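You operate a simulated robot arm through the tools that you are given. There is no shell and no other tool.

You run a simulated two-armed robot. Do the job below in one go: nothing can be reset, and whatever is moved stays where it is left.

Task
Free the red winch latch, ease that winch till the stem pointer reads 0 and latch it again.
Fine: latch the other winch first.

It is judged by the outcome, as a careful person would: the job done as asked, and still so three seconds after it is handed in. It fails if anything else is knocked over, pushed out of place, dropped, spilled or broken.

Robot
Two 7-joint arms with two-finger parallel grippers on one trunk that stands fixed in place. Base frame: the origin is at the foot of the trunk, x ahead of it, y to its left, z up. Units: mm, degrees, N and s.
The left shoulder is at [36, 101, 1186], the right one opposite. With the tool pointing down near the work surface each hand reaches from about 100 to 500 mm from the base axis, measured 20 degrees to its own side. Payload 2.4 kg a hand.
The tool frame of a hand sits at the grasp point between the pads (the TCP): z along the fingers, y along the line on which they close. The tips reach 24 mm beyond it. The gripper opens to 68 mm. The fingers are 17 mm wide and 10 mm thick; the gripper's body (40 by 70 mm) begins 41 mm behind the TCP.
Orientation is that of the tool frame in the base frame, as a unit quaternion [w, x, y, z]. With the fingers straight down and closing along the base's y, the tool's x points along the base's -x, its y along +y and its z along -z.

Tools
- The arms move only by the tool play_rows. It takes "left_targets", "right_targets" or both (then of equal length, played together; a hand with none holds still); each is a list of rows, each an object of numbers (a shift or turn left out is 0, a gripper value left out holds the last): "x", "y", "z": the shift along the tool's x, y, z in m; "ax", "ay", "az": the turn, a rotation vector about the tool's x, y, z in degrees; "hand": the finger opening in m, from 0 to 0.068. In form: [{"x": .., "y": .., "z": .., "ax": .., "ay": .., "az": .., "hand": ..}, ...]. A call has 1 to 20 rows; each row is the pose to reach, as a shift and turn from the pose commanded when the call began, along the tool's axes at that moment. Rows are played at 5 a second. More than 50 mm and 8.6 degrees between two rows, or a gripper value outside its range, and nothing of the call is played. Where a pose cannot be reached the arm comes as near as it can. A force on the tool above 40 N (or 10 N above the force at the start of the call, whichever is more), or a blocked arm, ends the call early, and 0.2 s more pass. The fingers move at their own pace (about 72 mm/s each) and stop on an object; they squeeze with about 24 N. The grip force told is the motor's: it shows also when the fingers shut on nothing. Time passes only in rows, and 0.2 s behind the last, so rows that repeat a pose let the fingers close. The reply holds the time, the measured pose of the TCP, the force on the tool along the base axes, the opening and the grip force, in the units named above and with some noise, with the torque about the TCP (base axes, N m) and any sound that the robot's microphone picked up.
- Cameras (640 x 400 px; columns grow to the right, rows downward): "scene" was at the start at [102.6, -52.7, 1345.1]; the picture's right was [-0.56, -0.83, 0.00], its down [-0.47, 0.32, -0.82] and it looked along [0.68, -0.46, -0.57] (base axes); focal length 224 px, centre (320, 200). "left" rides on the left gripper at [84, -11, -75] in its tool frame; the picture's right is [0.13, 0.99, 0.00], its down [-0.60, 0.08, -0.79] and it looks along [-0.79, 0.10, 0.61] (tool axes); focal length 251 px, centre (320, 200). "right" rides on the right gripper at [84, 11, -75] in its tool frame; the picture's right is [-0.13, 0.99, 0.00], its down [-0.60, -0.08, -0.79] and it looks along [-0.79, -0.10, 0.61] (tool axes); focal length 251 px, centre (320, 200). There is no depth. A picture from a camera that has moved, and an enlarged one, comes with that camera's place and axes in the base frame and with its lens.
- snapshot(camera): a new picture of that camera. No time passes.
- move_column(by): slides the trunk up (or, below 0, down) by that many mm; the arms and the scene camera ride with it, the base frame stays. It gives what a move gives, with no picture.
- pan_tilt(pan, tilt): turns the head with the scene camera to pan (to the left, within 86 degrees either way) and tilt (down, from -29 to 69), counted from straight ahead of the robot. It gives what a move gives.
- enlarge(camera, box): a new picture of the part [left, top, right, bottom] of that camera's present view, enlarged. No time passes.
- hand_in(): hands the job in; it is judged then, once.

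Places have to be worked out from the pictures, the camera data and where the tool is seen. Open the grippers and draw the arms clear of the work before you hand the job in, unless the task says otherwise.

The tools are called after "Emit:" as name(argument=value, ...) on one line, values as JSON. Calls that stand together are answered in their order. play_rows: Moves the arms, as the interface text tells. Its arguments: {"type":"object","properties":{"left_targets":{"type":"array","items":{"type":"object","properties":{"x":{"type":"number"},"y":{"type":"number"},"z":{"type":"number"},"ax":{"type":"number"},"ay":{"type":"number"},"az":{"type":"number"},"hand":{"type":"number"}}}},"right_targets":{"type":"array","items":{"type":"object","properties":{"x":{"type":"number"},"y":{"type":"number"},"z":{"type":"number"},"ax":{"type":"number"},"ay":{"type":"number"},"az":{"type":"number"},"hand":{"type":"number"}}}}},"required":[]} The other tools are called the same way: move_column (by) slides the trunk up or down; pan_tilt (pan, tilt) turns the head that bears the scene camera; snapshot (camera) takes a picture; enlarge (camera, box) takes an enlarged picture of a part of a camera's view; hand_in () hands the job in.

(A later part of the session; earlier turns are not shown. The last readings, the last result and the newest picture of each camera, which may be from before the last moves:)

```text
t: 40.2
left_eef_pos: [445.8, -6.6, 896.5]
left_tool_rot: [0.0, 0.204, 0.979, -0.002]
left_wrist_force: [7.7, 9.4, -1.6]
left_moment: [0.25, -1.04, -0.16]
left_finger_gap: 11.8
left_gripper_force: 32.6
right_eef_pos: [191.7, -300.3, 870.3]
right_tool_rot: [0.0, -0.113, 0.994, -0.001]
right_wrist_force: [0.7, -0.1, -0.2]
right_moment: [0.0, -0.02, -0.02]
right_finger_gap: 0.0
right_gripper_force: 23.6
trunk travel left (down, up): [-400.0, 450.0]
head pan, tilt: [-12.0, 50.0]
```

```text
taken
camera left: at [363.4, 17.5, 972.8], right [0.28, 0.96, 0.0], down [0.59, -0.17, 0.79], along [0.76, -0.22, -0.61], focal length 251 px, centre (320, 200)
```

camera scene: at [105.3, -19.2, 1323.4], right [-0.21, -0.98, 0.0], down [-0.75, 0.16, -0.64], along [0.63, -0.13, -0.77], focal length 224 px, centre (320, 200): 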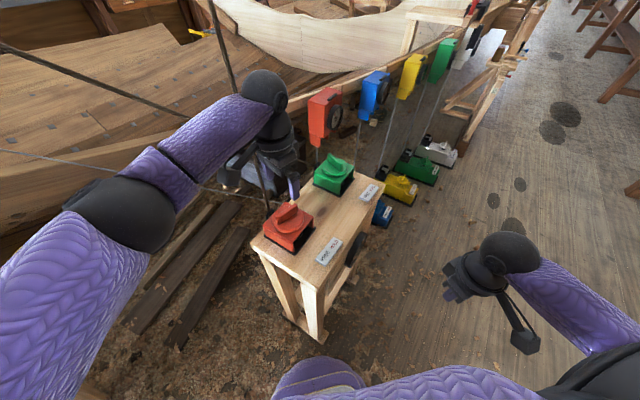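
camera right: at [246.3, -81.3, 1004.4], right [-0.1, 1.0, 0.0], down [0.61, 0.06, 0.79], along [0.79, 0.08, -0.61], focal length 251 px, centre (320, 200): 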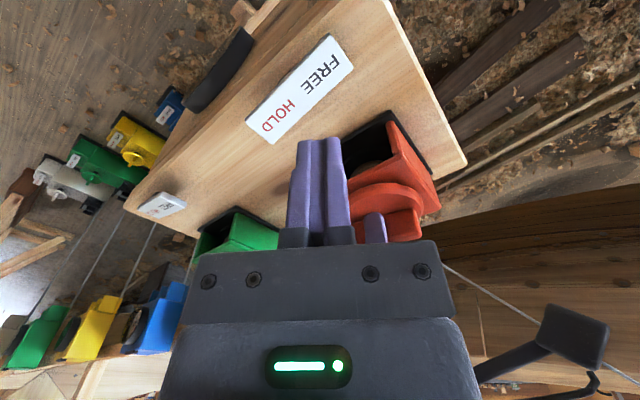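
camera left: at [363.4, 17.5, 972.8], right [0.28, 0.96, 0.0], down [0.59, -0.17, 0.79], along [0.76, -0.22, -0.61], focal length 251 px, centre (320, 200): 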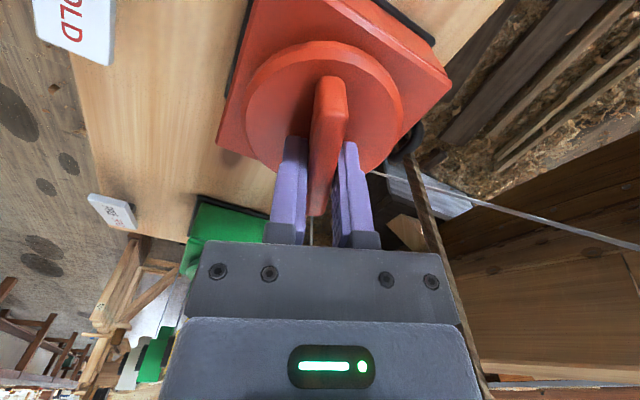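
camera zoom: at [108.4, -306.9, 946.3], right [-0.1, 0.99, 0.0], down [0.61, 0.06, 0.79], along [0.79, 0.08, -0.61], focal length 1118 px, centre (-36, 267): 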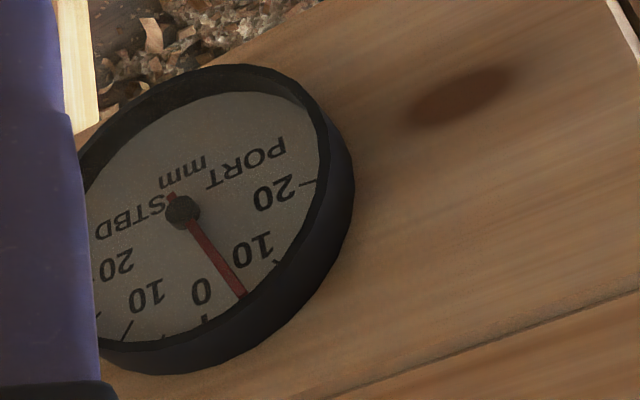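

Needle at about 4 PORT now, following steadily (~0.125 mm/°). I ease another 20°.

Emit:
play_rows(left_targets=[{"y": 0.001, "az": -2, "hand": 0}, {"y": 0.001, "az": -5, "hand": 0}, {"y": 0.001, "az": -8, "hand": 0}, {"y": 0.001, "az": -11, "hand": 0}, {"y": 0.001, "az": -14, "hand": 0}, {"y": 0.001, "az": -17, "hand": 0}, {"y": 0.001, "az": -20, "hand": 0}, {"y": 0.001, "az": -20, "hand": 0}])

Emit:
enlarge(camera="right", box=[360, 140, 440, 230])

Emit:
snapshot(camera="left")

```text
t: 42.0
left_eef_pos: [446.2, -5.7, 896.2]
left_tool_rot: [-0.001, 0.031, 1.0, -0.002]
left_wrist_force: [8.4, 19.8, -0.1]
left_moment: [0.69, -0.66, -0.16]
left_finger_gap: 11.9
left_gripper_force: 32.6
right_eef_pos: [192.5, -299.4, 871.2]
right_tool_rot: [0.0, -0.114, 0.993, 0.0]
right_wrist_force: [0.6, -0.3, 0.7]
right_moment: [0.02, 0.0, 0.01]
right_finger_gap: 0.0
right_gripper_force: 23.8
trunk travel left (down, up): [-400.0, 450.0]
head pan, tilt: [-12.0, 50.0]
```

```text
4.44 times, centred on (400, 185) of right
camera zoom: at [108.5, -305.9, 946.7], right [-0.1, 0.99, 0.0], down [0.61, 0.06, 0.79], along [0.79, 0.08, -0.61], focal length 1118 px, centre (-36, 267)
```

zoom: 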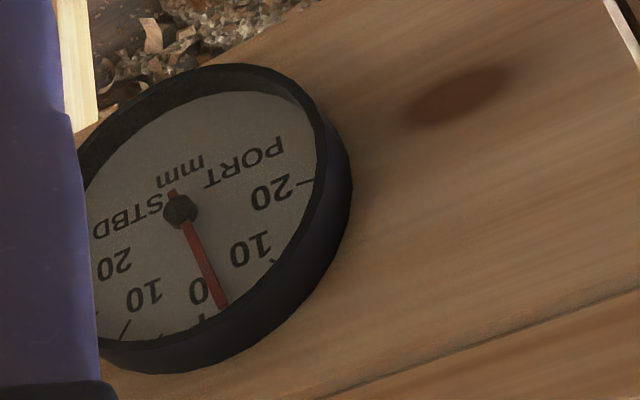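

```text
taken
camera left: at [360.6, -10.2, 973.0], right [-0.07, 1.0, 0.0], down [0.61, 0.05, 0.79], along [0.79, 0.05, -0.61], focal length 251 px, centre (320, 200)
```

left: 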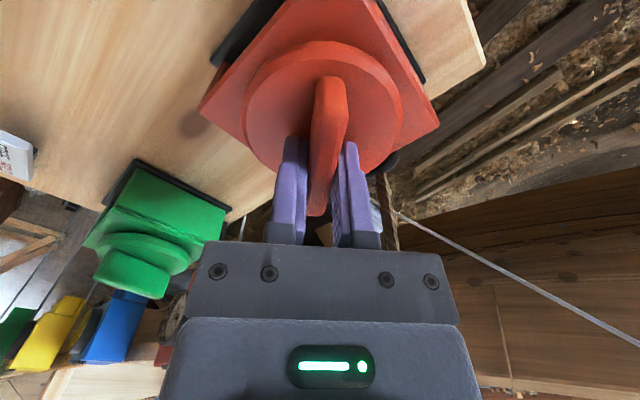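

Reading about 2 PORT; the side load says the grip is slightly off the knob's axis, so I shift along. First a finer zoom of the dial.

Emit:
enlarge(camera="right", box=[372, 155, 436, 220])

Emit:
play_rows(left_targets=[{"y": 0.0012, "hand": 0}, {"y": 0.0025, "az": -2, "hand": 0}, {"y": 0.003, "az": -5, "hand": 0}, {"y": 0.003, "az": -8, "hand": 0}, {"y": 0.003, "az": -10, "hand": 0}, {"y": 0.003, "az": -10, "hand": 0}])

Emit:
enlarge(camera="right", box=[372, 155, 436, 220])

```text
6.15 times, centred on (404, 188) of right
camera zoom: at [108.5, -305.9, 946.7], right [-0.1, 0.99, 0.0], down [0.61, 0.06, 0.79], along [0.79, 0.08, -0.61], focal length 1547 px, centre (-197, 277)
```

zoom: 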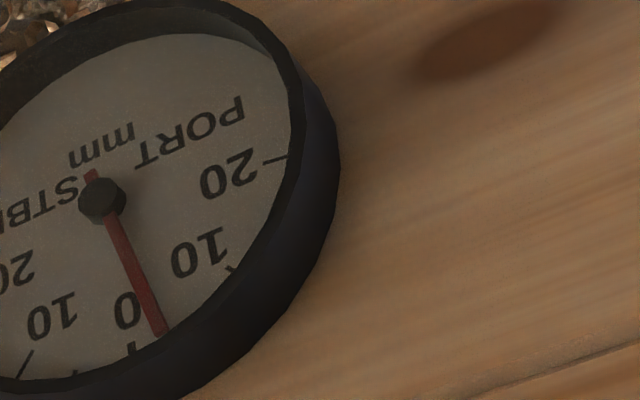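

```text
t: 43.4
left_eef_pos: [444.0, -5.2, 896.5]
left_tool_rot: [-0.001, -0.056, 0.998, -0.003]
left_wrist_force: [8.3, 5.2, -4.8]
left_moment: [0.61, -0.61, -0.15]
left_finger_gap: 12.2
left_gripper_force: 32.3
right_eef_pos: [192.6, -301.0, 870.9]
right_tool_rot: [0.0, -0.114, 0.994, -0.001]
right_wrist_force: [-0.7, 0.2, -0.6]
right_moment: [0.01, -0.02, -0.03]
right_finger_gap: 0.1
right_gripper_force: 24.4
trunk travel left (down, up): [-400.0, 450.0]
head pan, tilt: [-12.0, 50.0]
```

```text
6.15 times, centred on (404, 188) of right
camera zoom: at [108.4, -307.5, 946.1], right [-0.1, 1.0, 0.0], down [0.61, 0.06, 0.79], along [0.79, 0.08, -0.61], focal length 1547 px, centre (-197, 277)
```

zoom: 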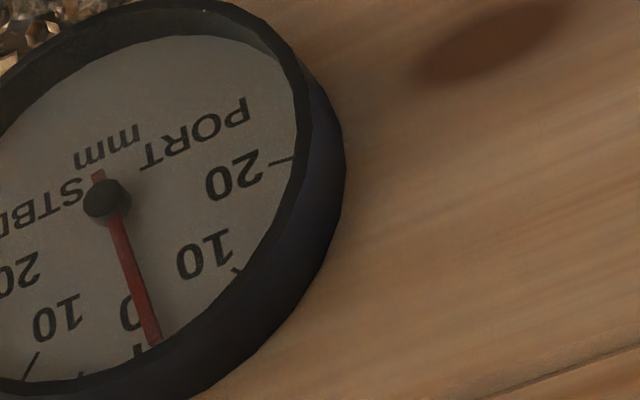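

Almost there, but the needle stands off the dial face, so I need a square-on view to avoid parallax. I move the right hand to bring its camera onto the dial's normal, and lower.

Emit:
play_rows(right_targets=[{"x": -0.01, "y": -0.025, "z": 0.01, "az": -3, "hand": 0}, {"x": -0.025, "y": -0.05, "z": 0.025, "az": -6, "hand": 0}, {"x": -0.04, "y": -0.075, "z": 0.045, "az": -9, "hand": 0}, {"x": -0.0567, "y": -0.1005, "z": 0.071, "az": -10, "hand": 0}])

Emit:
snapshot(camera="right")

```text
t: 44.4
left_eef_pos: [444.8, -4.9, 896.6]
left_tool_rot: [-0.001, -0.056, 0.998, -0.001]
left_wrist_force: [6.7, 3.2, -4.8]
left_moment: [0.65, 0.06, -0.01]
left_finger_gap: 12.1
left_gripper_force: 32.2
right_eef_pos: [271.2, -386.1, 800.3]
right_tool_rot: [-0.001, -0.2, 0.98, 0.001]
right_wrist_force: [0.3, -0.9, 0.6]
right_moment: [0.03, -0.03, 0.02]
right_finger_gap: 0.1
right_gripper_force: 23.8
trunk travel left (down, up): [-400.0, 450.0]
head pan, tilt: [-12.0, 50.0]
```

```text
taken
camera right: at [190.4, -407.1, 875.8], right [-0.27, 0.96, 0.0], down [0.59, 0.17, 0.79], along [0.76, 0.21, -0.61], focal length 251 px, centre (320, 200)
```

right: 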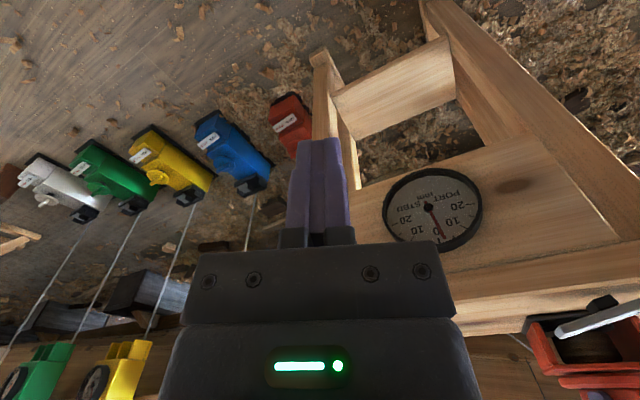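

Emit:
enlarge(camera="right", box=[376, 160, 492, 252])

```text
4.35 times, centred on (434, 206) of right
camera zoom: at [190.4, -407.1, 875.8], right [-0.27, 0.96, 0.0], down [0.59, 0.17, 0.79], along [0.76, 0.21, -0.61], focal length 1093 px, centre (-176, 174)
```

zoom: 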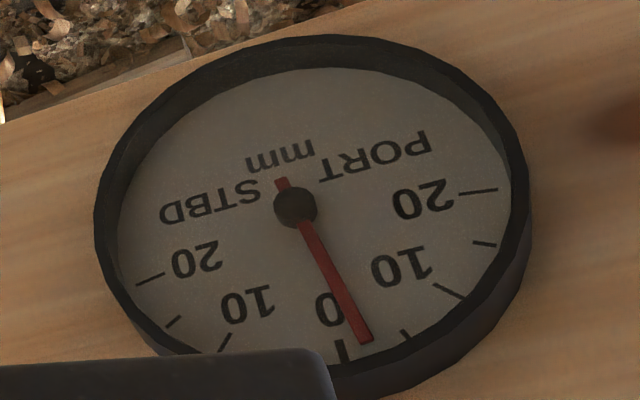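

Square-on: ticks are each 5 mm and, correcting for the needle's stand-off by comparing directions, the reading is about 2.3 PORT. I ease another 15° and raise the right camera a bit for a clearer view of the 0 tick.

Emit:
play_rows(left_targets=[{"y": 0.0005, "az": -2, "hand": 0}, {"y": 0.001, "az": -5, "hand": 0}, {"y": 0.001, "az": -8, "hand": 0}, {"y": 0.001, "az": -11, "hand": 0}, {"y": 0.001, "az": -13, "hand": 0}, {"y": 0.001, "az": -15, "hand": 0}, {"y": 0.001, "az": -15, "hand": 0}], right_targets=[{"z": -0.01, "hand": 0}, {"z": -0.02, "hand": 0}, {"z": -0.03, "hand": 0}, {"z": -0.03, "hand": 0}, {"z": -0.03, "hand": 0}, {"z": -0.03, "hand": 0}, {"z": -0.03, "hand": 0}])

Emit:
enlarge(camera="right", box=[376, 145, 492, 237])

Emit:
snapshot(camera="left")

```text
t: 46.0
left_eef_pos: [444.9, -2.2, 895.5]
left_tool_rot: [-0.002, -0.185, 0.983, -0.002]
left_wrist_force: [6.0, 1.6, -0.4]
left_moment: [0.46, -0.03, -0.01]
left_finger_gap: 11.6
left_gripper_force: 32.7
right_eef_pos: [269.4, -385.0, 829.7]
right_tool_rot: [-0.001, -0.2, 0.98, 0.0]
right_wrist_force: [-0.4, 0.5, 0.1]
right_moment: [0.03, -0.01, 0.02]
right_finger_gap: 0.1
right_gripper_force: 23.5
trunk travel left (down, up): [-400.0, 450.0]
head pan, tilt: [-12.0, 50.0]
```

```text
4.35 times, centred on (434, 191) of right
camera zoom: at [188.9, -406.7, 905.3], right [-0.27, 0.96, 0.0], down [0.59, 0.17, 0.79], along [0.76, 0.21, -0.61], focal length 1093 px, centre (-176, 239)
```

zoom: 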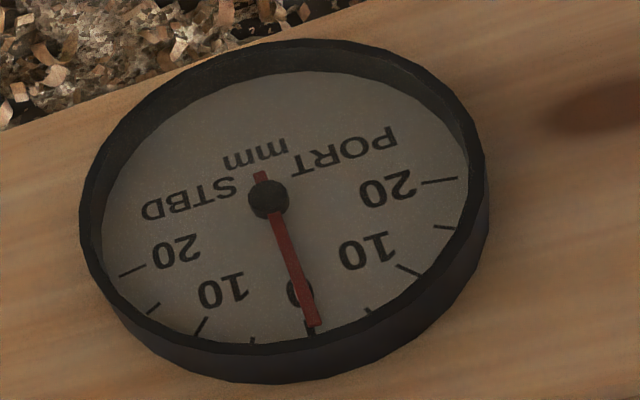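

```text
taken
camera left: at [370.5, -43.4, 973.1], right [-0.48, 0.88, 0.0], down [0.53, 0.3, 0.79], along [0.69, 0.38, -0.61], focal length 251 px, centre (320, 200)
```

left: 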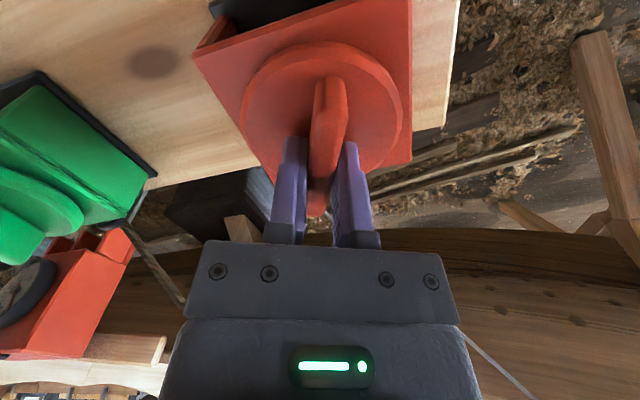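

About 0.8 PORT remains (tip is beside the 0 tick, seen with stand-off). I ease 7° more.

Emit:
play_rows(left_targets=[{"az": -2, "hand": 0}, {"az": -4, "hand": 0}, {"az": -6, "hand": 0}, {"az": -7, "hand": 0}, {"az": -7, "hand": 0}])

Emit:
enlarge(camera="right", box=[388, 150, 472, 226])

```text
t: 47.2
left_eef_pos: [444.6, -2.3, 896.4]
left_tool_rot: [-0.001, -0.245, 0.97, -0.002]
left_wrist_force: [2.1, 4.4, -6.8]
left_moment: [0.72, -0.71, -0.07]
left_finger_gap: 11.7
left_gripper_force: 32.7
right_eef_pos: [270.0, -384.6, 830.3]
right_tool_rot: [0.0, -0.2, 0.98, -0.001]
right_wrist_force: [0.5, -0.4, -0.3]
right_moment: [0.01, 0.05, 0.03]
right_finger_gap: 0.1
right_gripper_force: 23.1
trunk travel left (down, up): [-400.0, 450.0]
head pan, tilt: [-12.0, 50.0]
```

```text
5.26 times, centred on (430, 188) of right
camera zoom: at [188.8, -406.4, 905.4], right [-0.27, 0.96, 0.0], down [0.59, 0.17, 0.79], along [0.76, 0.21, -0.61], focal length 1323 px, centre (-259, 263)
```

zoom: 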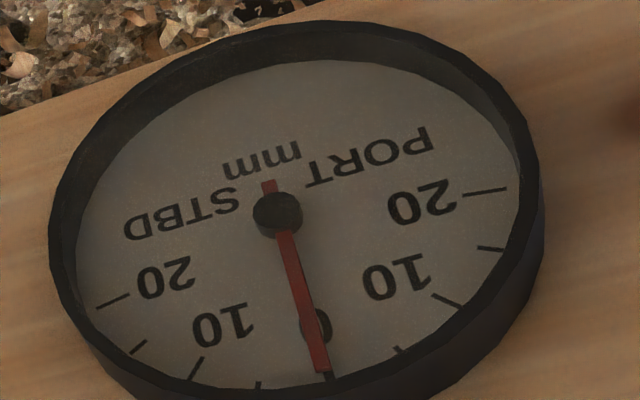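

The tip is right at the 0 tick. I zoom closer to judge the remaining fraction.

Emit:
enlarge(camera="right", box=[418, 180, 466, 226])

Emit:
enlarge(camera="right", box=[396, 196, 466, 228])

```text
8.70 times, centred on (442, 203) of right
camera zoom: at [188.8, -406.4, 905.4], right [-0.27, 0.96, 0.0], down [0.59, 0.17, 0.79], along [0.76, 0.21, -0.61], focal length 2186 px, centre (-741, 174)
```

zoom: 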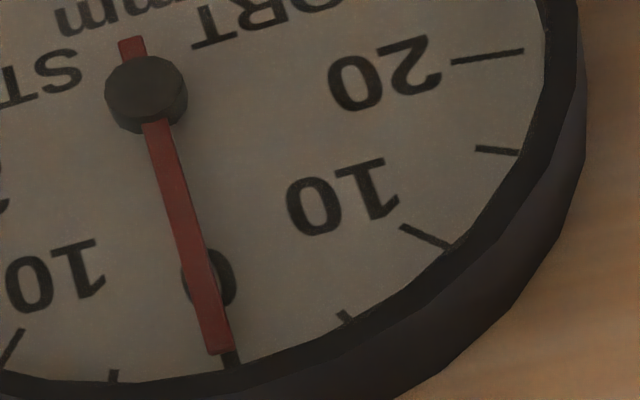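

```text
9.14 times, centred on (431, 212) of right
camera zoom: at [188.8, -406.4, 905.4], right [-0.27, 0.96, 0.0], down [0.59, 0.17, 0.79], along [0.76, 0.21, -0.61], focal length 2299 px, centre (-695, 90)
```

zoom: 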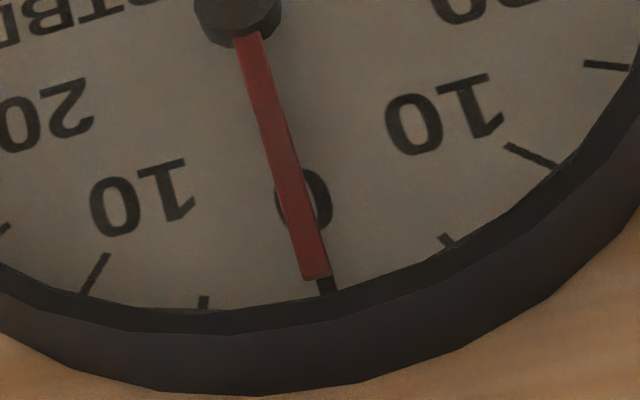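

Correcting for the stand-off, I read about 0.3 mm past zero (STBD). I turn back 2.5° to centre it.

Emit:
play_rows(left_targets=[{"az": 1.2, "hand": 0}, {"az": 2.5, "hand": 0}, {"az": 2.5, "hand": 0}, {"az": 2.5, "hand": 0}])

Emit:
enlarge(camera="right", box=[396, 196, 466, 228])

```text
t: 48.2
left_eef_pos: [444.8, -2.8, 897.7]
left_tool_rot: [-0.001, -0.225, 0.974, -0.001]
left_wrist_force: [3.1, 4.5, -4.0]
left_moment: [0.34, 0.24, 0.03]
left_finger_gap: 11.7
left_gripper_force: 32.0
right_eef_pos: [270.3, -385.5, 831.5]
right_tool_rot: [-0.001, -0.201, 0.98, 0.0]
right_wrist_force: [0.0, 0.6, 0.1]
right_moment: [0.01, 0.04, -0.02]
right_finger_gap: 0.0
right_gripper_force: 23.5
trunk travel left (down, up): [-400.0, 450.0]
head pan, tilt: [-12.0, 50.0]
```

```text
9.14 times, centred on (431, 212) of right
camera zoom: at [188.9, -406.5, 905.4], right [-0.27, 0.96, 0.0], down [0.59, 0.17, 0.79], along [0.76, 0.21, -0.61], focal length 2299 px, centre (-695, 90)
```

zoom: 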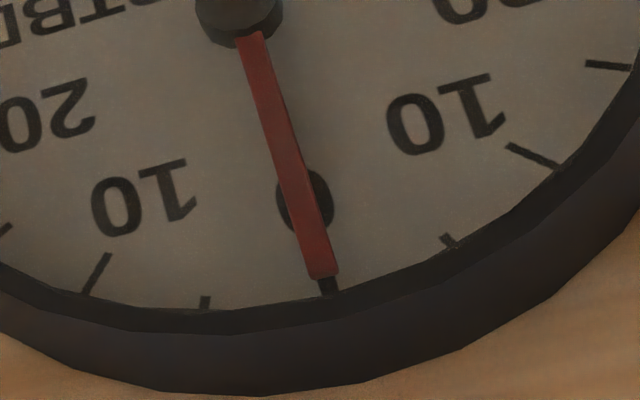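

Needle and 0 tick directions now coincide: it reads 0. Now I bring the right hand up towards the red rocker's HOLD end, with yaw 40°, to be tilted so that it stays clear of the left hand's camera.

Emit:
play_rows(right_targets=[{"z": -0.045, "hand": 0}, {"z": -0.09, "az": -3, "hand": 0}, {"x": -0.01, "y": 0.015, "z": -0.13, "az": -6, "hand": 0}, {"x": -0.03, "y": 0.045, "z": -0.13, "az": -10, "hand": 0}, {"x": -0.05, "y": 0.08, "z": -0.13, "az": -14, "hand": 0}, {"x": -0.065, "y": 0.11, "z": -0.13, "az": -17, "hand": 0}, {"x": -0.0792, "y": 0.1348, "z": -0.13, "az": -17, "hand": 0}])

Emit:
play_rows(right_targets=[{"ay": -8, "hand": 0}, {"ay": -16, "hand": 0}, {"ay": -24, "hand": 0}, {"ay": -32, "hand": 0}, {"ay": -38, "hand": 0}])

Emit:
snapshot(camera="right")

Emit:
snapshot(camera="scene")

```text
t: 49.8
left_eef_pos: [444.6, -3.0, 896.0]
left_tool_rot: [-0.001, -0.224, 0.975, -0.003]
left_wrist_force: [3.6, 3.5, -4.8]
left_moment: [0.19, 0.34, 0.01]
left_finger_gap: 11.8
left_gripper_force: 32.6
right_eef_pos: [290.0, -230.3, 959.3]
right_tool_rot: [0.0, -0.343, 0.939, -0.002]
right_wrist_force: [0.2, 0.4, 1.1]
right_moment: [0.0, -0.05, -0.01]
right_finger_gap: 0.0
right_gripper_force: 23.5
trunk travel left (down, up): [-400.0, 450.0]
head pan, tilt: [-12.0, 50.0]
```

```text
t: 51.0
left_eef_pos: [444.0, -2.8, 895.9]
left_tool_rot: [-0.002, -0.224, 0.975, -0.002]
left_wrist_force: [1.3, 2.6, -6.0]
left_moment: [0.42, 0.14, -0.02]
left_finger_gap: 11.9
left_gripper_force: 32.4
right_eef_pos: [289.7, -231.0, 961.2]
right_tool_rot: [0.305, -0.324, 0.889, 0.111]
right_wrist_force: [-0.2, -0.1, 0.1]
right_moment: [-0.01, -0.01, -0.03]
right_finger_gap: 0.1
right_gripper_force: 23.5
trunk travel left (down, up): [-400.0, 450.0]
head pan, tilt: [-12.0, 50.0]
```

```text
taken
camera right: at [197.1, -292.8, 967.5], right [-0.56, 0.82, 0.08], down [0.04, -0.07, 1.0], along [0.83, 0.56, 0.0], focal length 251 px, centre (320, 200)
```

right: 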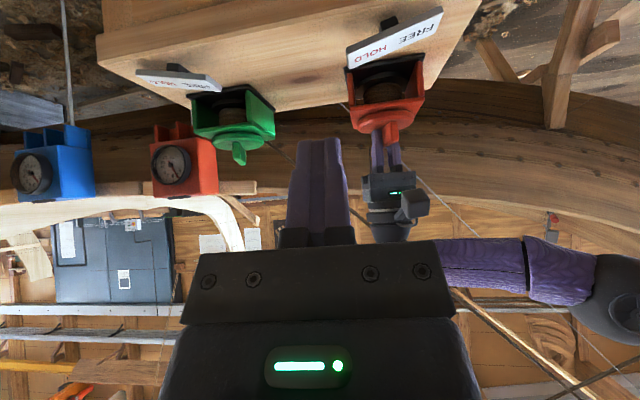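

```text
taken
camera scene: at [106.0, -18.7, 1323.3], right [-0.21, -0.98, 0.0], down [-0.75, 0.16, -0.64], along [0.63, -0.13, -0.77], focal length 224 px, centre (320, 200)
```

scene: 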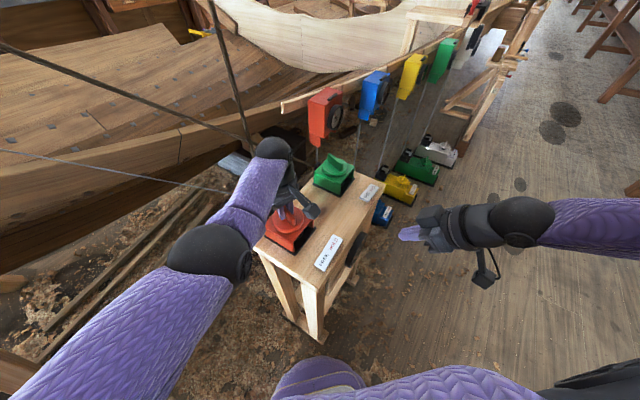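

Tilted and clear. I move the right fingertips to hover above the red HOLD end.

Emit:
play_rows(right_targets=[{"x": -0.0158, "y": 0.0092, "z": 0.0313, "hand": 0}, {"x": -0.0316, "y": 0.0185, "z": 0.0627, "hand": 0}, {"x": -0.0473, "y": 0.0277, "z": 0.094, "hand": 0}, {"x": -0.0631, "y": 0.0369, "z": 0.1254, "hand": 0}])

Emit:
snapshot(camera="right")

Emit:
enlarge(camera="scene", box=[220, 150, 420, 300])

```text
t: 52.0
left_eef_pos: [444.2, -2.7, 896.6]
left_tool_rot: [-0.002, -0.224, 0.975, -0.002]
left_wrist_force: [3.2, 4.1, -6.8]
left_moment: [0.38, -0.01, -0.04]
left_finger_gap: 11.8
left_gripper_force: 32.6
right_eef_pos: [363.2, -119.7, 899.7]
right_tool_rot: [0.305, -0.325, 0.889, 0.111]
right_wrist_force: [0.3, -0.4, -0.6]
right_moment: [-0.06, 0.03, 0.0]
right_finger_gap: 0.2
right_gripper_force: 23.0
trunk travel left (down, up): [-400.0, 450.0]
head pan, tilt: [-12.0, 50.0]
```

```text
taken
camera right: at [270.0, -182.3, 908.1], right [-0.56, 0.82, 0.08], down [0.04, -0.07, 1.0], along [0.83, 0.56, 0.0], focal length 251 px, centre (320, 200)
```

right: 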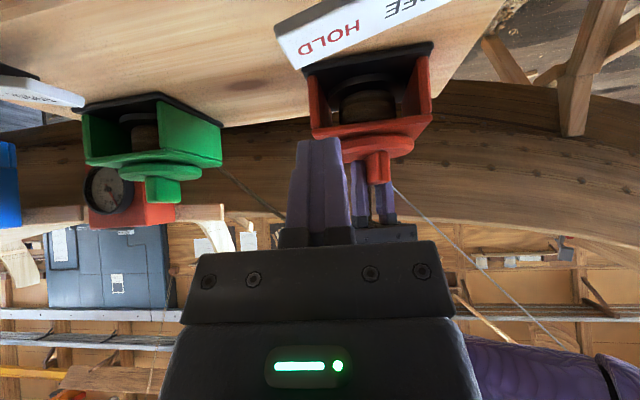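

```text
2.67 times, centred on (320, 225) of scene
camera zoom: at [106.0, -18.6, 1323.3], right [-0.21, -0.98, 0.0], down [-0.75, 0.16, -0.64], along [0.63, -0.13, -0.77], focal length 597 px, centre (320, 133)
```

zoom: 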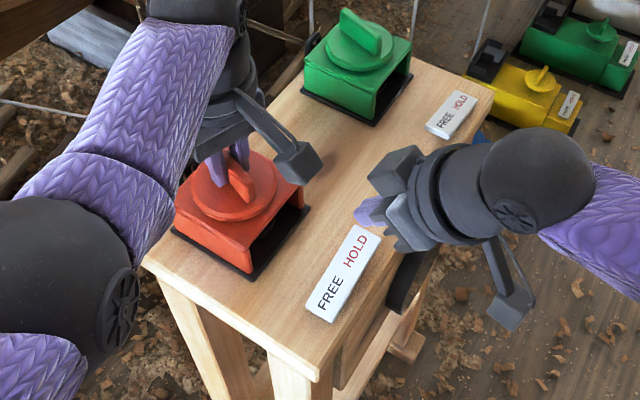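

The fingertip is centred, about 8 mm inboard of the HOLD end. I press down in small steps while the left keeps the knob still.

Emit:
play_rows(right_targets=[{"x": 0.0123, "z": 0.0158, "hand": 0}, {"x": 0.0222, "z": 0.0284, "hand": 0}, {"x": 0.0259, "z": 0.0331, "hand": 0}, {"x": 0.0283, "z": 0.0362, "hand": 0}, {"x": 0.0308, "z": 0.0394, "hand": 0}, {"x": 0.0326, "z": 0.0418, "hand": 0}, {"x": 0.0339, "z": 0.0433, "hand": 0}])

Emit:
snapshot(camera="right")

```text
t: 53.6
left_eef_pos: [444.5, -3.8, 896.3]
left_tool_rot: [-0.001, -0.223, 0.975, -0.002]
left_wrist_force: [2.4, 2.1, -5.2]
left_moment: [0.48, 0.31, 0.01]
left_finger_gap: 11.9
left_gripper_force: 32.1
right_eef_pos: [362.2, -120.7, 845.3]
right_tool_rot: [0.306, -0.324, 0.888, 0.111]
right_wrist_force: [-0.4, 0.2, 0.1]
right_moment: [0.0, 0.01, 0.02]
right_finger_gap: 0.0
right_gripper_force: 23.5
trunk travel left (down, up): [-400.0, 450.0]
head pan, tilt: [-12.0, 50.0]
```

```text
taken
camera right: at [270.3, -182.8, 852.5], right [-0.56, 0.82, 0.08], down [0.04, -0.07, 1.0], along [0.83, 0.56, 0.0], focal length 251 px, centre (320, 200)
```

right: 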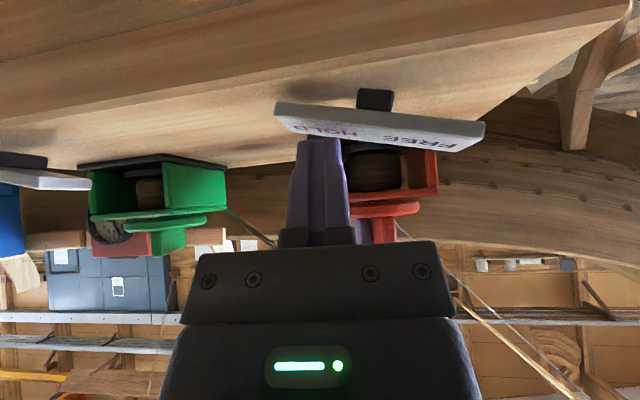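

The rocker snapped over (force back to ~0). I press 4 mm more to make sure it is seated.

Emit:
play_rows(right_targets=[{"x": 0.0012, "z": 0.0016, "hand": 0}, {"x": 0.0025, "z": 0.0032, "hand": 0}, {"x": 0.0031, "z": 0.0039, "hand": 0}])

Emit:
enlarge(camera="right", box=[240, 60, 500, 200])

```text
t: 54.4
left_eef_pos: [443.8, -3.7, 897.0]
left_tool_rot: [0.0, -0.224, 0.975, -0.002]
left_wrist_force: [8.4, -0.9, -0.5]
left_moment: [0.24, 0.81, -0.04]
left_finger_gap: 11.7
left_gripper_force: 32.6
right_eef_pos: [362.9, -120.9, 843.5]
right_tool_rot: [0.311, -0.324, 0.886, 0.113]
right_wrist_force: [-6.5, -2.9, 12.3]
right_moment: [0.07, 0.14, 0.08]
right_finger_gap: 0.2
right_gripper_force: 23.4
trunk travel left (down, up): [-400.0, 450.0]
head pan, tilt: [-12.0, 50.0]
stopped in row 3 (right hand): the force on the tool passed its limit at 42 N (the readings are from after the stop); the commanded pose is now the measured one
```

```text
2.46 times, centred on (370, 130) of right
camera zoom: at [271.0, -182.9, 849.6], right [-0.56, 0.82, 0.08], down [0.03, -0.07, 1.0], along [0.83, 0.56, 0.01], focal length 619 px, centre (197, 372)
```

zoom: 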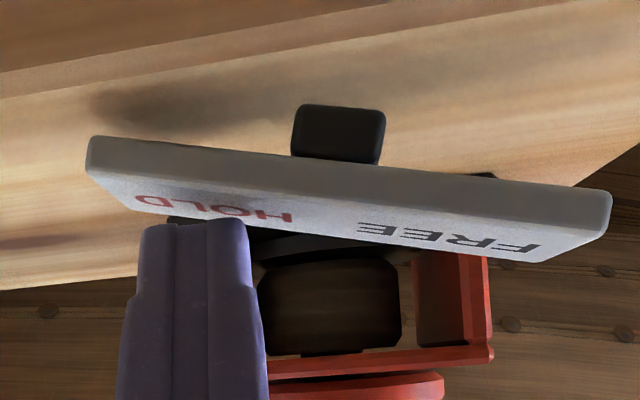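

Both rockers are seated on HOLD. I lift the right hand away and return it to the dial-viewing pose, the left still holding.

Emit:
play_rows(right_targets=[{"x": -0.0185, "z": -0.0236, "hand": 0}, {"x": -0.037, "z": -0.0473, "hand": 0}, {"x": -0.0205, "y": -0.0093, "z": -0.0776, "hand": 0}, {"x": -0.004, "y": -0.0186, "z": -0.108, "ay": 8, "hand": 0}, {"x": 0.0125, "y": -0.0279, "z": -0.138, "ay": 16, "hand": 0}, {"x": 0.029, "y": -0.0372, "z": -0.1686, "ay": 24, "hand": 0}, {"x": 0.029, "y": -0.0372, "z": -0.1686, "ay": 32, "hand": 0}, {"x": 0.029, "y": -0.0372, "z": -0.1686, "ay": 38, "hand": 0}])

Emit:
snapshot(camera="scene")

```text
t: 56.2
left_eef_pos: [443.8, -2.3, 897.1]
left_tool_rot: [0.001, -0.224, 0.975, -0.002]
left_wrist_force: [3.5, -3.3, 10.4]
left_moment: [0.28, 0.28, 0.0]
left_finger_gap: 12.1
left_gripper_force: 32.9
right_eef_pos: [290.1, -231.0, 956.5]
right_tool_rot: [0.002, -0.343, 0.939, 0.001]
right_wrist_force: [-0.3, 0.2, -0.1]
right_moment: [-0.01, 0.0, -0.01]
right_finger_gap: 0.2
right_gripper_force: 23.6
trunk travel left (down, up): [-400.0, 450.0]
head pan, tilt: [-12.0, 50.0]
```

```text
taken
camera scene: at [104.9, -19.5, 1323.4], right [-0.21, -0.98, 0.0], down [-0.75, 0.16, -0.64], along [0.63, -0.13, -0.77], focal length 224 px, centre (320, 200)
```

scene: 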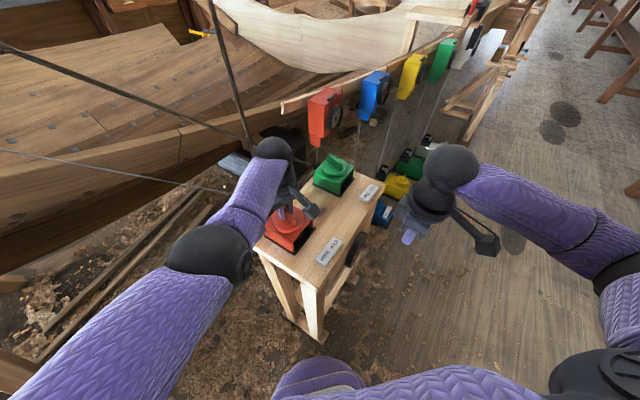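

Now back to the dial view.

Emit:
play_rows(right_targets=[{"x": 0.028, "y": -0.026, "z": 0.0, "az": 4, "hand": 0}, {"x": 0.057, "y": -0.052, "z": 0.0, "az": 8, "hand": 0}, {"x": 0.086, "y": -0.078, "z": 0.02, "az": 12, "hand": 0}, {"x": 0.1145, "y": -0.105, "z": 0.05, "az": 17, "hand": 0}, {"x": 0.1145, "y": -0.105, "z": 0.09, "az": 17, "hand": 0}, {"x": 0.1145, "y": -0.105, "z": 0.126, "az": 17, "hand": 0}])

Emit:
enlarge(camera="right", box=[396, 196, 466, 228])

```text
t: 57.6
left_eef_pos: [444.2, -3.1, 897.6]
left_tool_rot: [0.0, -0.224, 0.975, -0.001]
left_wrist_force: [5.7, -3.8, 12.0]
left_moment: [0.44, 0.06, 0.04]
left_finger_gap: 11.6
left_gripper_force: 32.9
right_eef_pos: [270.9, -383.6, 830.0]
right_tool_rot: [0.002, -0.201, 0.98, 0.0]
right_wrist_force: [-0.1, -0.6, 0.7]
right_moment: [-0.01, -0.01, -0.01]
right_finger_gap: 0.1
right_gripper_force: 24.0
trunk travel left (down, up): [-400.0, 450.0]
head pan, tilt: [-12.0, 50.0]
```

```text
9.14 times, centred on (431, 212) of right
camera zoom: at [189.6, -405.7, 904.1], right [-0.27, 0.96, 0.0], down [0.58, 0.16, 0.8], along [0.77, 0.22, -0.6], focal length 2299 px, centre (-695, 90)
```

zoom: 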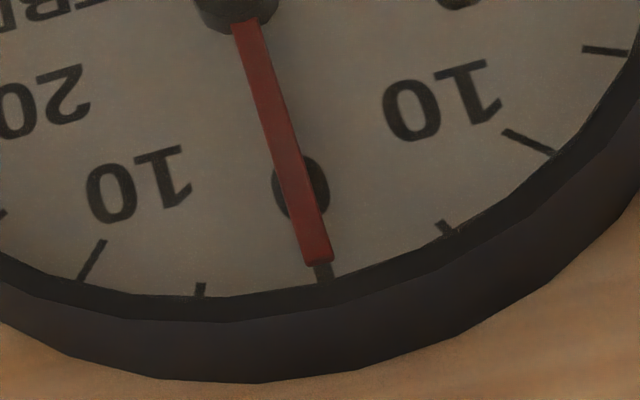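

Still 0 after latching. Now I open the left fingers and lift straight up off the knob, then draw back.

Emit:
play_rows(left_targets=[{"hand": 0.025}, {"hand": 0.05}, {"hand": 0.05}, {"z": -0.015, "hand": 0.05}, {"z": -0.05, "hand": 0.05}, {"z": -0.09, "hand": 0.05}, {"z": -0.12, "hand": 0.05}])

Emit:
enlarge(camera="right", box=[396, 196, 466, 228])

Emit:
snapshot(camera="left")

Emit:
snapshot(camera="right")

```text
t: 59.2
left_eef_pos: [444.4, -2.4, 1015.0]
left_tool_rot: [-0.001, -0.224, 0.975, -0.001]
left_wrist_force: [0.1, 0.1, -0.2]
left_moment: [0.04, 0.04, -0.01]
left_finger_gap: 49.7
left_gripper_force: 0.1
right_eef_pos: [271.0, -384.5, 829.9]
right_tool_rot: [0.004, -0.199, 0.98, 0.001]
right_wrist_force: [0.8, -0.4, 0.7]
right_moment: [-0.03, 0.01, -0.01]
right_finger_gap: 0.0
right_gripper_force: 23.7
trunk travel left (down, up): [-400.0, 450.0]
head pan, tilt: [-12.0, 50.0]
```

```text
9.14 times, centred on (431, 212) of right
camera zoom: at [190.0, -405.0, 904.7], right [-0.27, 0.96, 0.0], down [0.58, 0.16, 0.8], along [0.77, 0.22, -0.6], focal length 2299 px, centre (-695, 90)
```

zoom: 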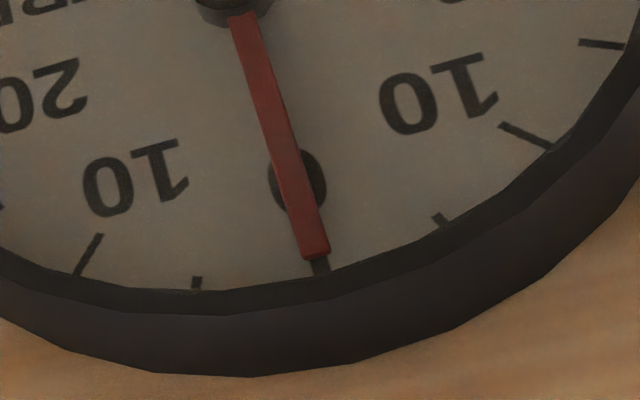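

```text
taken
camera left: at [373.6, -48.9, 1092.9], right [-0.55, 0.84, 0.0], down [0.51, 0.34, 0.79], along [0.66, 0.43, -0.61], focal length 251 px, centre (320, 200)
```

left: 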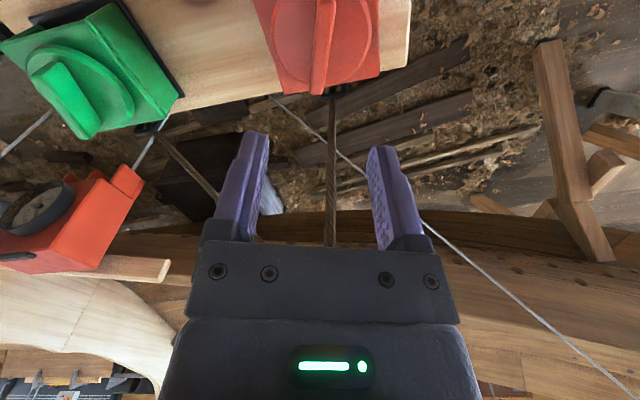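

```text
taken
camera right: at [190.0, -405.0, 904.7], right [-0.27, 0.96, 0.0], down [0.58, 0.16, 0.8], along [0.77, 0.22, -0.6], focal length 251 px, centre (320, 200)
```

right: 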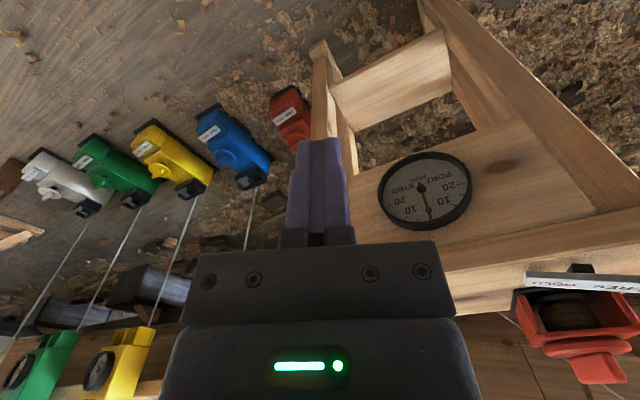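

Reads 0 with the winch latched and knob released. I draw both arms clear and open the grippers.

Emit:
play_rows(left_targets=[{"x": 0.02, "y": 0.029, "z": -0.019, "az": 3, "hand": 0.068}, {"x": 0.04, "y": 0.058, "z": -0.038, "az": 7, "hand": 0.068}, {"x": 0.06, "y": 0.087, "z": -0.058, "az": 11, "hand": 0.068}, {"x": 0.08, "y": 0.115, "z": -0.077, "az": 15, "hand": 0.068}, {"x": 0.1, "y": 0.144, "z": -0.096, "az": 19, "hand": 0.068}, {"x": 0.12, "y": 0.173, "z": -0.116, "az": 23, "hand": 0.068}, {"x": 0.141, "y": 0.202, "z": -0.135, "az": 26, "hand": 0.068}], right_targets=[{"x": 0.01, "z": -0.03, "hand": 0.0}, {"x": 0.02, "z": -0.06, "hand": 0.0}, {"x": 0.03, "y": 0.01, "z": -0.09, "hand": 0.02}, {"x": 0.035, "y": 0.03, "z": -0.12, "hand": 0.04}, {"x": 0.035, "y": 0.05, "z": -0.15, "hand": 0.068}, {"x": 0.03, "y": 0.07, "z": -0.18, "hand": 0.068}, {"x": 0.03, "y": 0.08, "z": -0.2, "hand": 0.068}])

Emit:
snapshot(camera="scene")

Emit:
snapshot(camera="right")

Emit:
enlarge(camera="scene", box=[240, 140, 400, 290])

```text
t: 60.5
left_eef_pos: [462.1, 80.3, 1025.6]
left_tool_rot: [0.002, -0.071, 0.997, -0.003]
left_wrist_force: [4.2, -4.9, -2.6]
left_moment: [0.44, 0.0, 0.53]
left_finger_gap: 67.9
left_gripper_force: 0.1
left hand out of reach, approached as far as the arm can: row 1, 2, 3, 4, 5, 6
right_eef_pos: [218.8, -349.8, 983.7]
right_tool_rot: [0.003, -0.201, 0.98, 0.002]
right_wrist_force: [-0.4, 0.3, -0.4]
right_moment: [0.0, 0.0, -0.03]
right_finger_gap: 68.1
right_gripper_force: 0.0
trunk travel left (down, up): [-400.0, 450.0]
head pan, tilt: [-12.0, 50.0]
stopped in row 6 (left hand): the force on the tool passed its limit at 121 N (the readings are from after the stop); the commanded pose is now the measured one
```

```text
taken
camera scene: at [105.4, -19.2, 1323.3], right [-0.21, -0.98, 0.0], down [-0.75, 0.16, -0.64], along [0.63, -0.13, -0.77], focal length 224 px, centre (320, 200)
```

scene: 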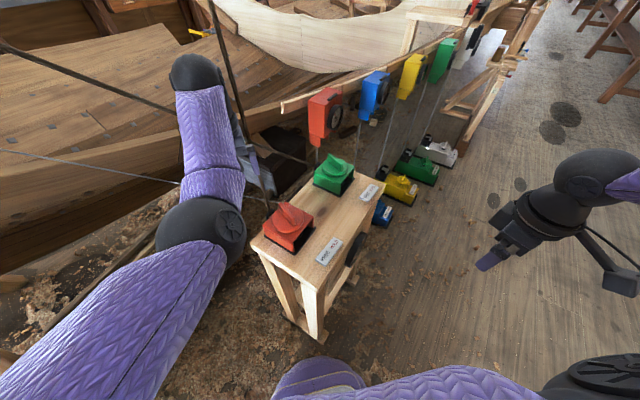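

```text
taken
camera right: at [137.1, -370.5, 1059.2], right [-0.27, 0.96, 0.0], down [0.58, 0.16, 0.8], along [0.77, 0.22, -0.6], focal length 251 px, centre (320, 200)
```

right: 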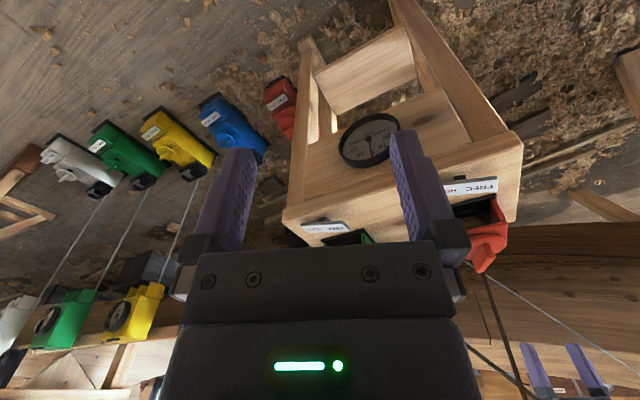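

```text
2.67 times, centred on (320, 215) of scene
camera zoom: at [105.4, -19.2, 1323.3], right [-0.21, -0.98, 0.0], down [-0.75, 0.16, -0.64], along [0.63, -0.13, -0.77], focal length 597 px, centre (320, 160)
```

zoom: 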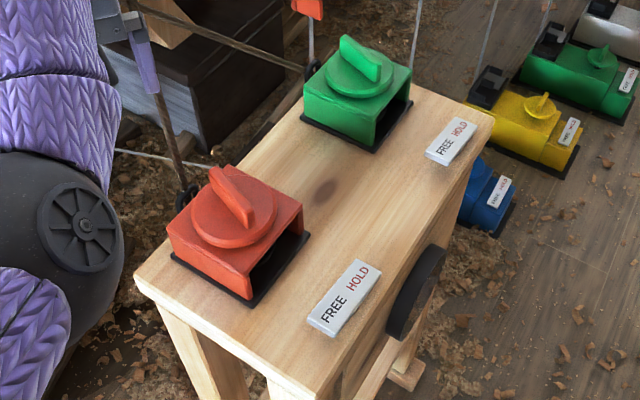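

The left arm ran into a limit and veered off (stopped by force). I look closely before moving anything further.

Emit:
snapshot(camera="left")

Emit:
enlarge(camera="scene", box=[150, 40, 310, 230])

Emit:
enlarge(camera="right", box=[330, 100, 430, 180])

Emit:
enlarge(camera="right", box=[440, 240, 640, 400])

```text
taken
camera left: at [379.7, 58.0, 1101.8], right [-0.27, 0.96, -0.01], down [0.58, 0.17, 0.8], along [0.77, 0.21, -0.61], focal length 251 px, centre (320, 200)
```

left: 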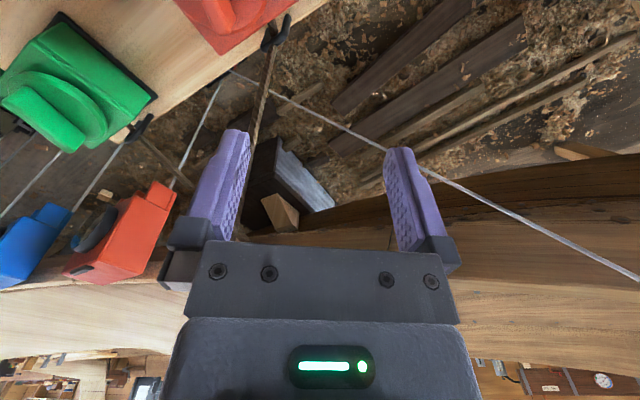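

```text
2.11 times, centred on (230, 135) of scene
camera zoom: at [105.4, -19.2, 1323.3], right [-0.21, -0.98, 0.0], down [-0.75, 0.16, -0.64], along [0.63, -0.13, -0.77], focal length 472 px, centre (510, 337)
```

zoom: 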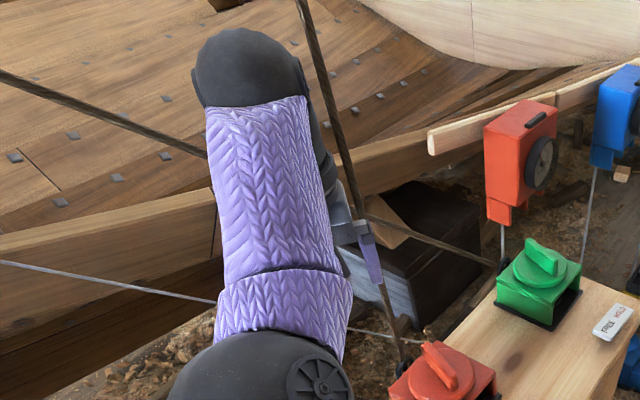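

```text
5.00 times, centred on (380, 140) of right
camera zoom: at [137.1, -370.5, 1059.2], right [-0.27, 0.96, 0.0], down [0.58, 0.16, 0.8], along [0.77, 0.22, -0.6], focal length 1257 px, centre (20, 500)
```

zoom: 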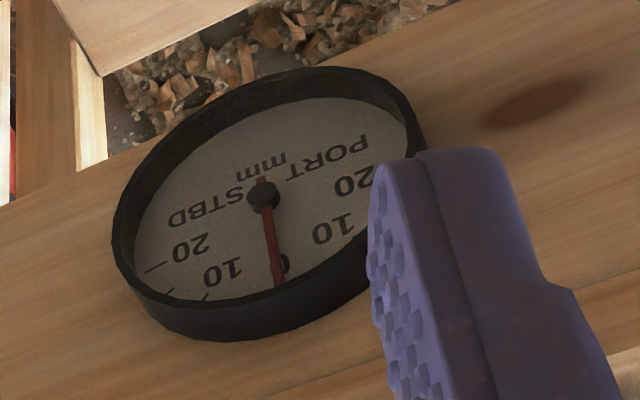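

```text
2.50 times, centred on (540, 320) of right
camera zoom: at [137.1, -370.5, 1059.2], right [-0.27, 0.96, 0.0], down [0.58, 0.16, 0.8], along [0.77, 0.22, -0.6], focal length 629 px, centre (-230, -100)
```

zoom: 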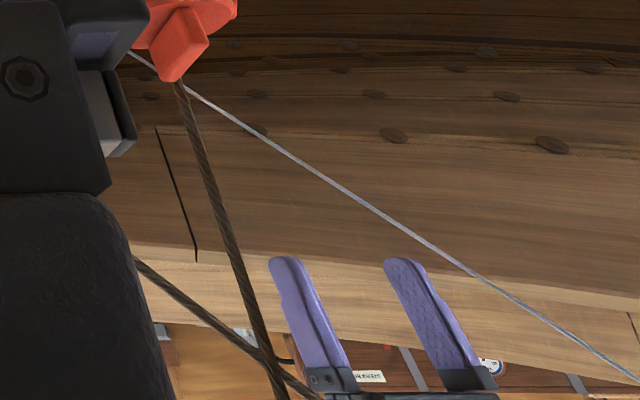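

Latches and dial are still fine; the left hand is next to the rope with its wrist at a joint limit after the long turn. I undo the yaw gently in place (turning the finger away from the rope) to see whether the arm can move freely.

Emit:
play_rows(left_targets=[{"az": 2}, {"az": 4}])

Emit:
enlarge(camera="scene", box=[190, 100, 290, 220])

Emit:
snapshot(camera="left")

```text
t: 60.9
left_eef_pos: [463.6, 79.6, 1027.5]
left_tool_rot: [0.007, -0.062, 0.998, -0.002]
left_wrist_force: [4.7, -0.4, -5.7]
left_moment: [0.16, -0.12, 0.18]
left_finger_gap: 68.0
left_gripper_force: 0.0
right_eef_pos: [218.3, -349.1, 984.7]
right_tool_rot: [0.004, -0.2, 0.98, 0.002]
right_wrist_force: [-0.6, 0.2, 0.2]
right_moment: [0.01, -0.01, -0.01]
right_finger_gap: 67.9
right_gripper_force: 0.0
trunk travel left (down, up): [-400.0, 450.0]
head pan, tilt: [-12.0, 50.0]
stopped in row 1 (left hand): the force on the tool passed its limit at 50 N (the readings are from after the stop); the commanded pose is now the measured one
```

```text
3.33 times, centred on (240, 160) of scene
camera zoom: at [105.3, -19.2, 1323.4], right [-0.21, -0.98, 0.0], down [-0.75, 0.16, -0.64], along [0.63, -0.13, -0.77], focal length 747 px, centre (587, 333)
```

zoom: 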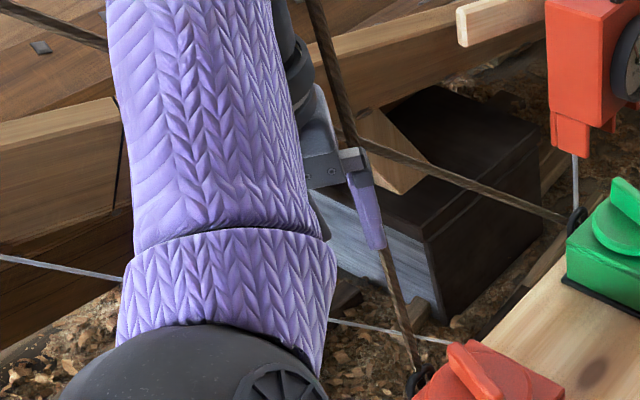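

```text
taken
camera left: at [379.8, 59.2, 1101.4], right [-0.25, 0.97, -0.01], down [0.58, 0.16, 0.8], along [0.78, 0.2, -0.6], focal length 251 px, centre (320, 200)
```

left: 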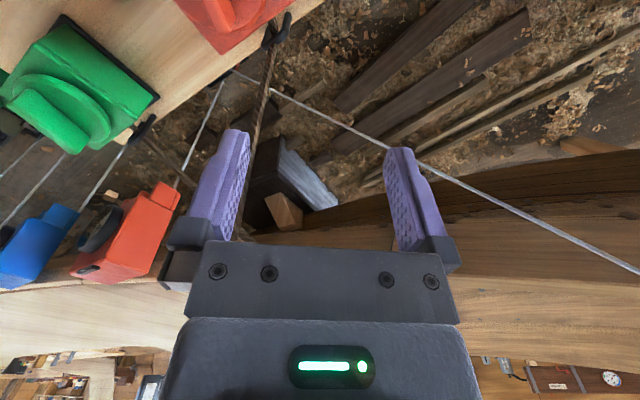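

The 50 N block on a tiny turn, with the camera bracket right beside the left forearm, tells me the hand is touching its own forearm, not the rope (finger is in front of the rope in view). I turn the other way, away from the forearm.

Emit:
play_rows(left_targets=[{"az": -3}, {"az": -6}, {"az": -9}])

Emit:
snapshot(camera="left")

```text
t: 61.7
left_eef_pos: [461.3, 79.0, 1026.4]
left_tool_rot: [0.004, -0.14, 0.99, -0.003]
left_wrist_force: [-0.1, 0.7, 0.0]
left_moment: [0.01, -0.01, -0.02]
left_finger_gap: 68.1
left_gripper_force: 0.1
right_eef_pos: [217.9, -349.3, 983.9]
right_tool_rot: [0.003, -0.2, 0.98, 0.001]
right_wrist_force: [0.0, 0.0, 0.4]
right_moment: [-0.01, 0.0, 0.0]
right_finger_gap: 68.1
right_gripper_force: 0.0
trunk travel left (down, up): [-400.0, 450.0]
head pan, tilt: [-12.0, 50.0]
```

```text
taken
camera left: at [384.0, 46.6, 1101.8], right [-0.4, 0.92, -0.01], down [0.55, 0.25, 0.8], along [0.73, 0.31, -0.6], focal length 251 px, centre (320, 200)
```

left: 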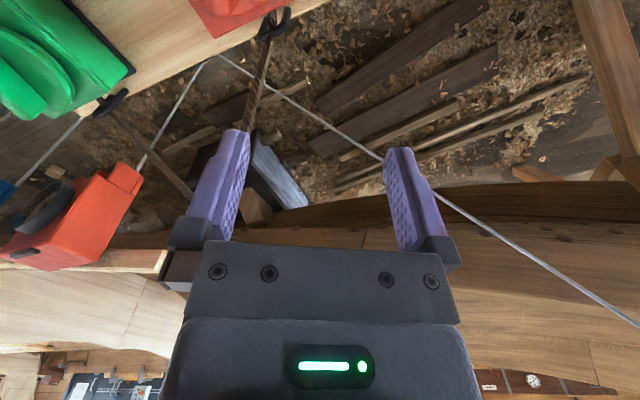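

Contact is gone, forces are zero. I test a small straight pull-back of 20 mm.

Emit:
play_rows(left_targets=[{"x": 0.0096, "y": 0.0028}, {"x": 0.0192, "y": 0.0055}])

Emit:
snapshot(camera="scene")

```text
t: 62.3
left_eef_pos: [458.9, 80.1, 1022.5]
left_tool_rot: [0.005, -0.14, 0.99, -0.003]
left_wrist_force: [0.3, 0.5, -1.1]
left_moment: [-0.04, -0.01, 0.02]
left_finger_gap: 67.8
left_gripper_force: 0.0
left hand out of reach, approached as far as the arm can: row 1, 2
right_eef_pos: [217.1, -348.0, 984.7]
right_tool_rot: [0.003, -0.2, 0.98, 0.001]
right_wrist_force: [0.0, 0.1, 0.4]
right_moment: [0.02, -0.04, -0.01]
right_finger_gap: 68.2
right_gripper_force: 0.1
trunk travel left (down, up): [-400.0, 450.0]
head pan, tilt: [-12.0, 50.0]
```

```text
taken
camera scene: at [105.2, -19.0, 1323.4], right [-0.21, -0.98, 0.0], down [-0.75, 0.16, -0.64], along [0.63, -0.13, -0.77], focal length 224 px, centre (320, 200)
```

scene: 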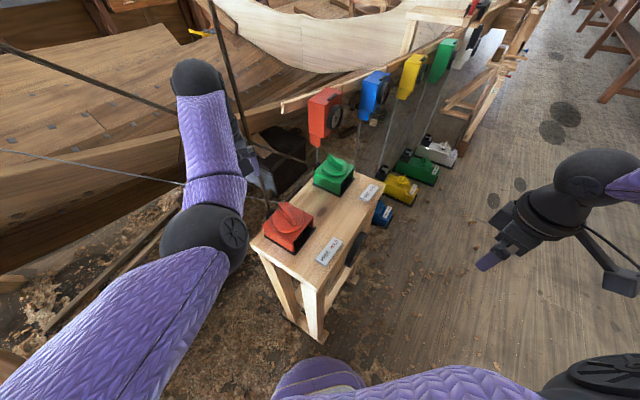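

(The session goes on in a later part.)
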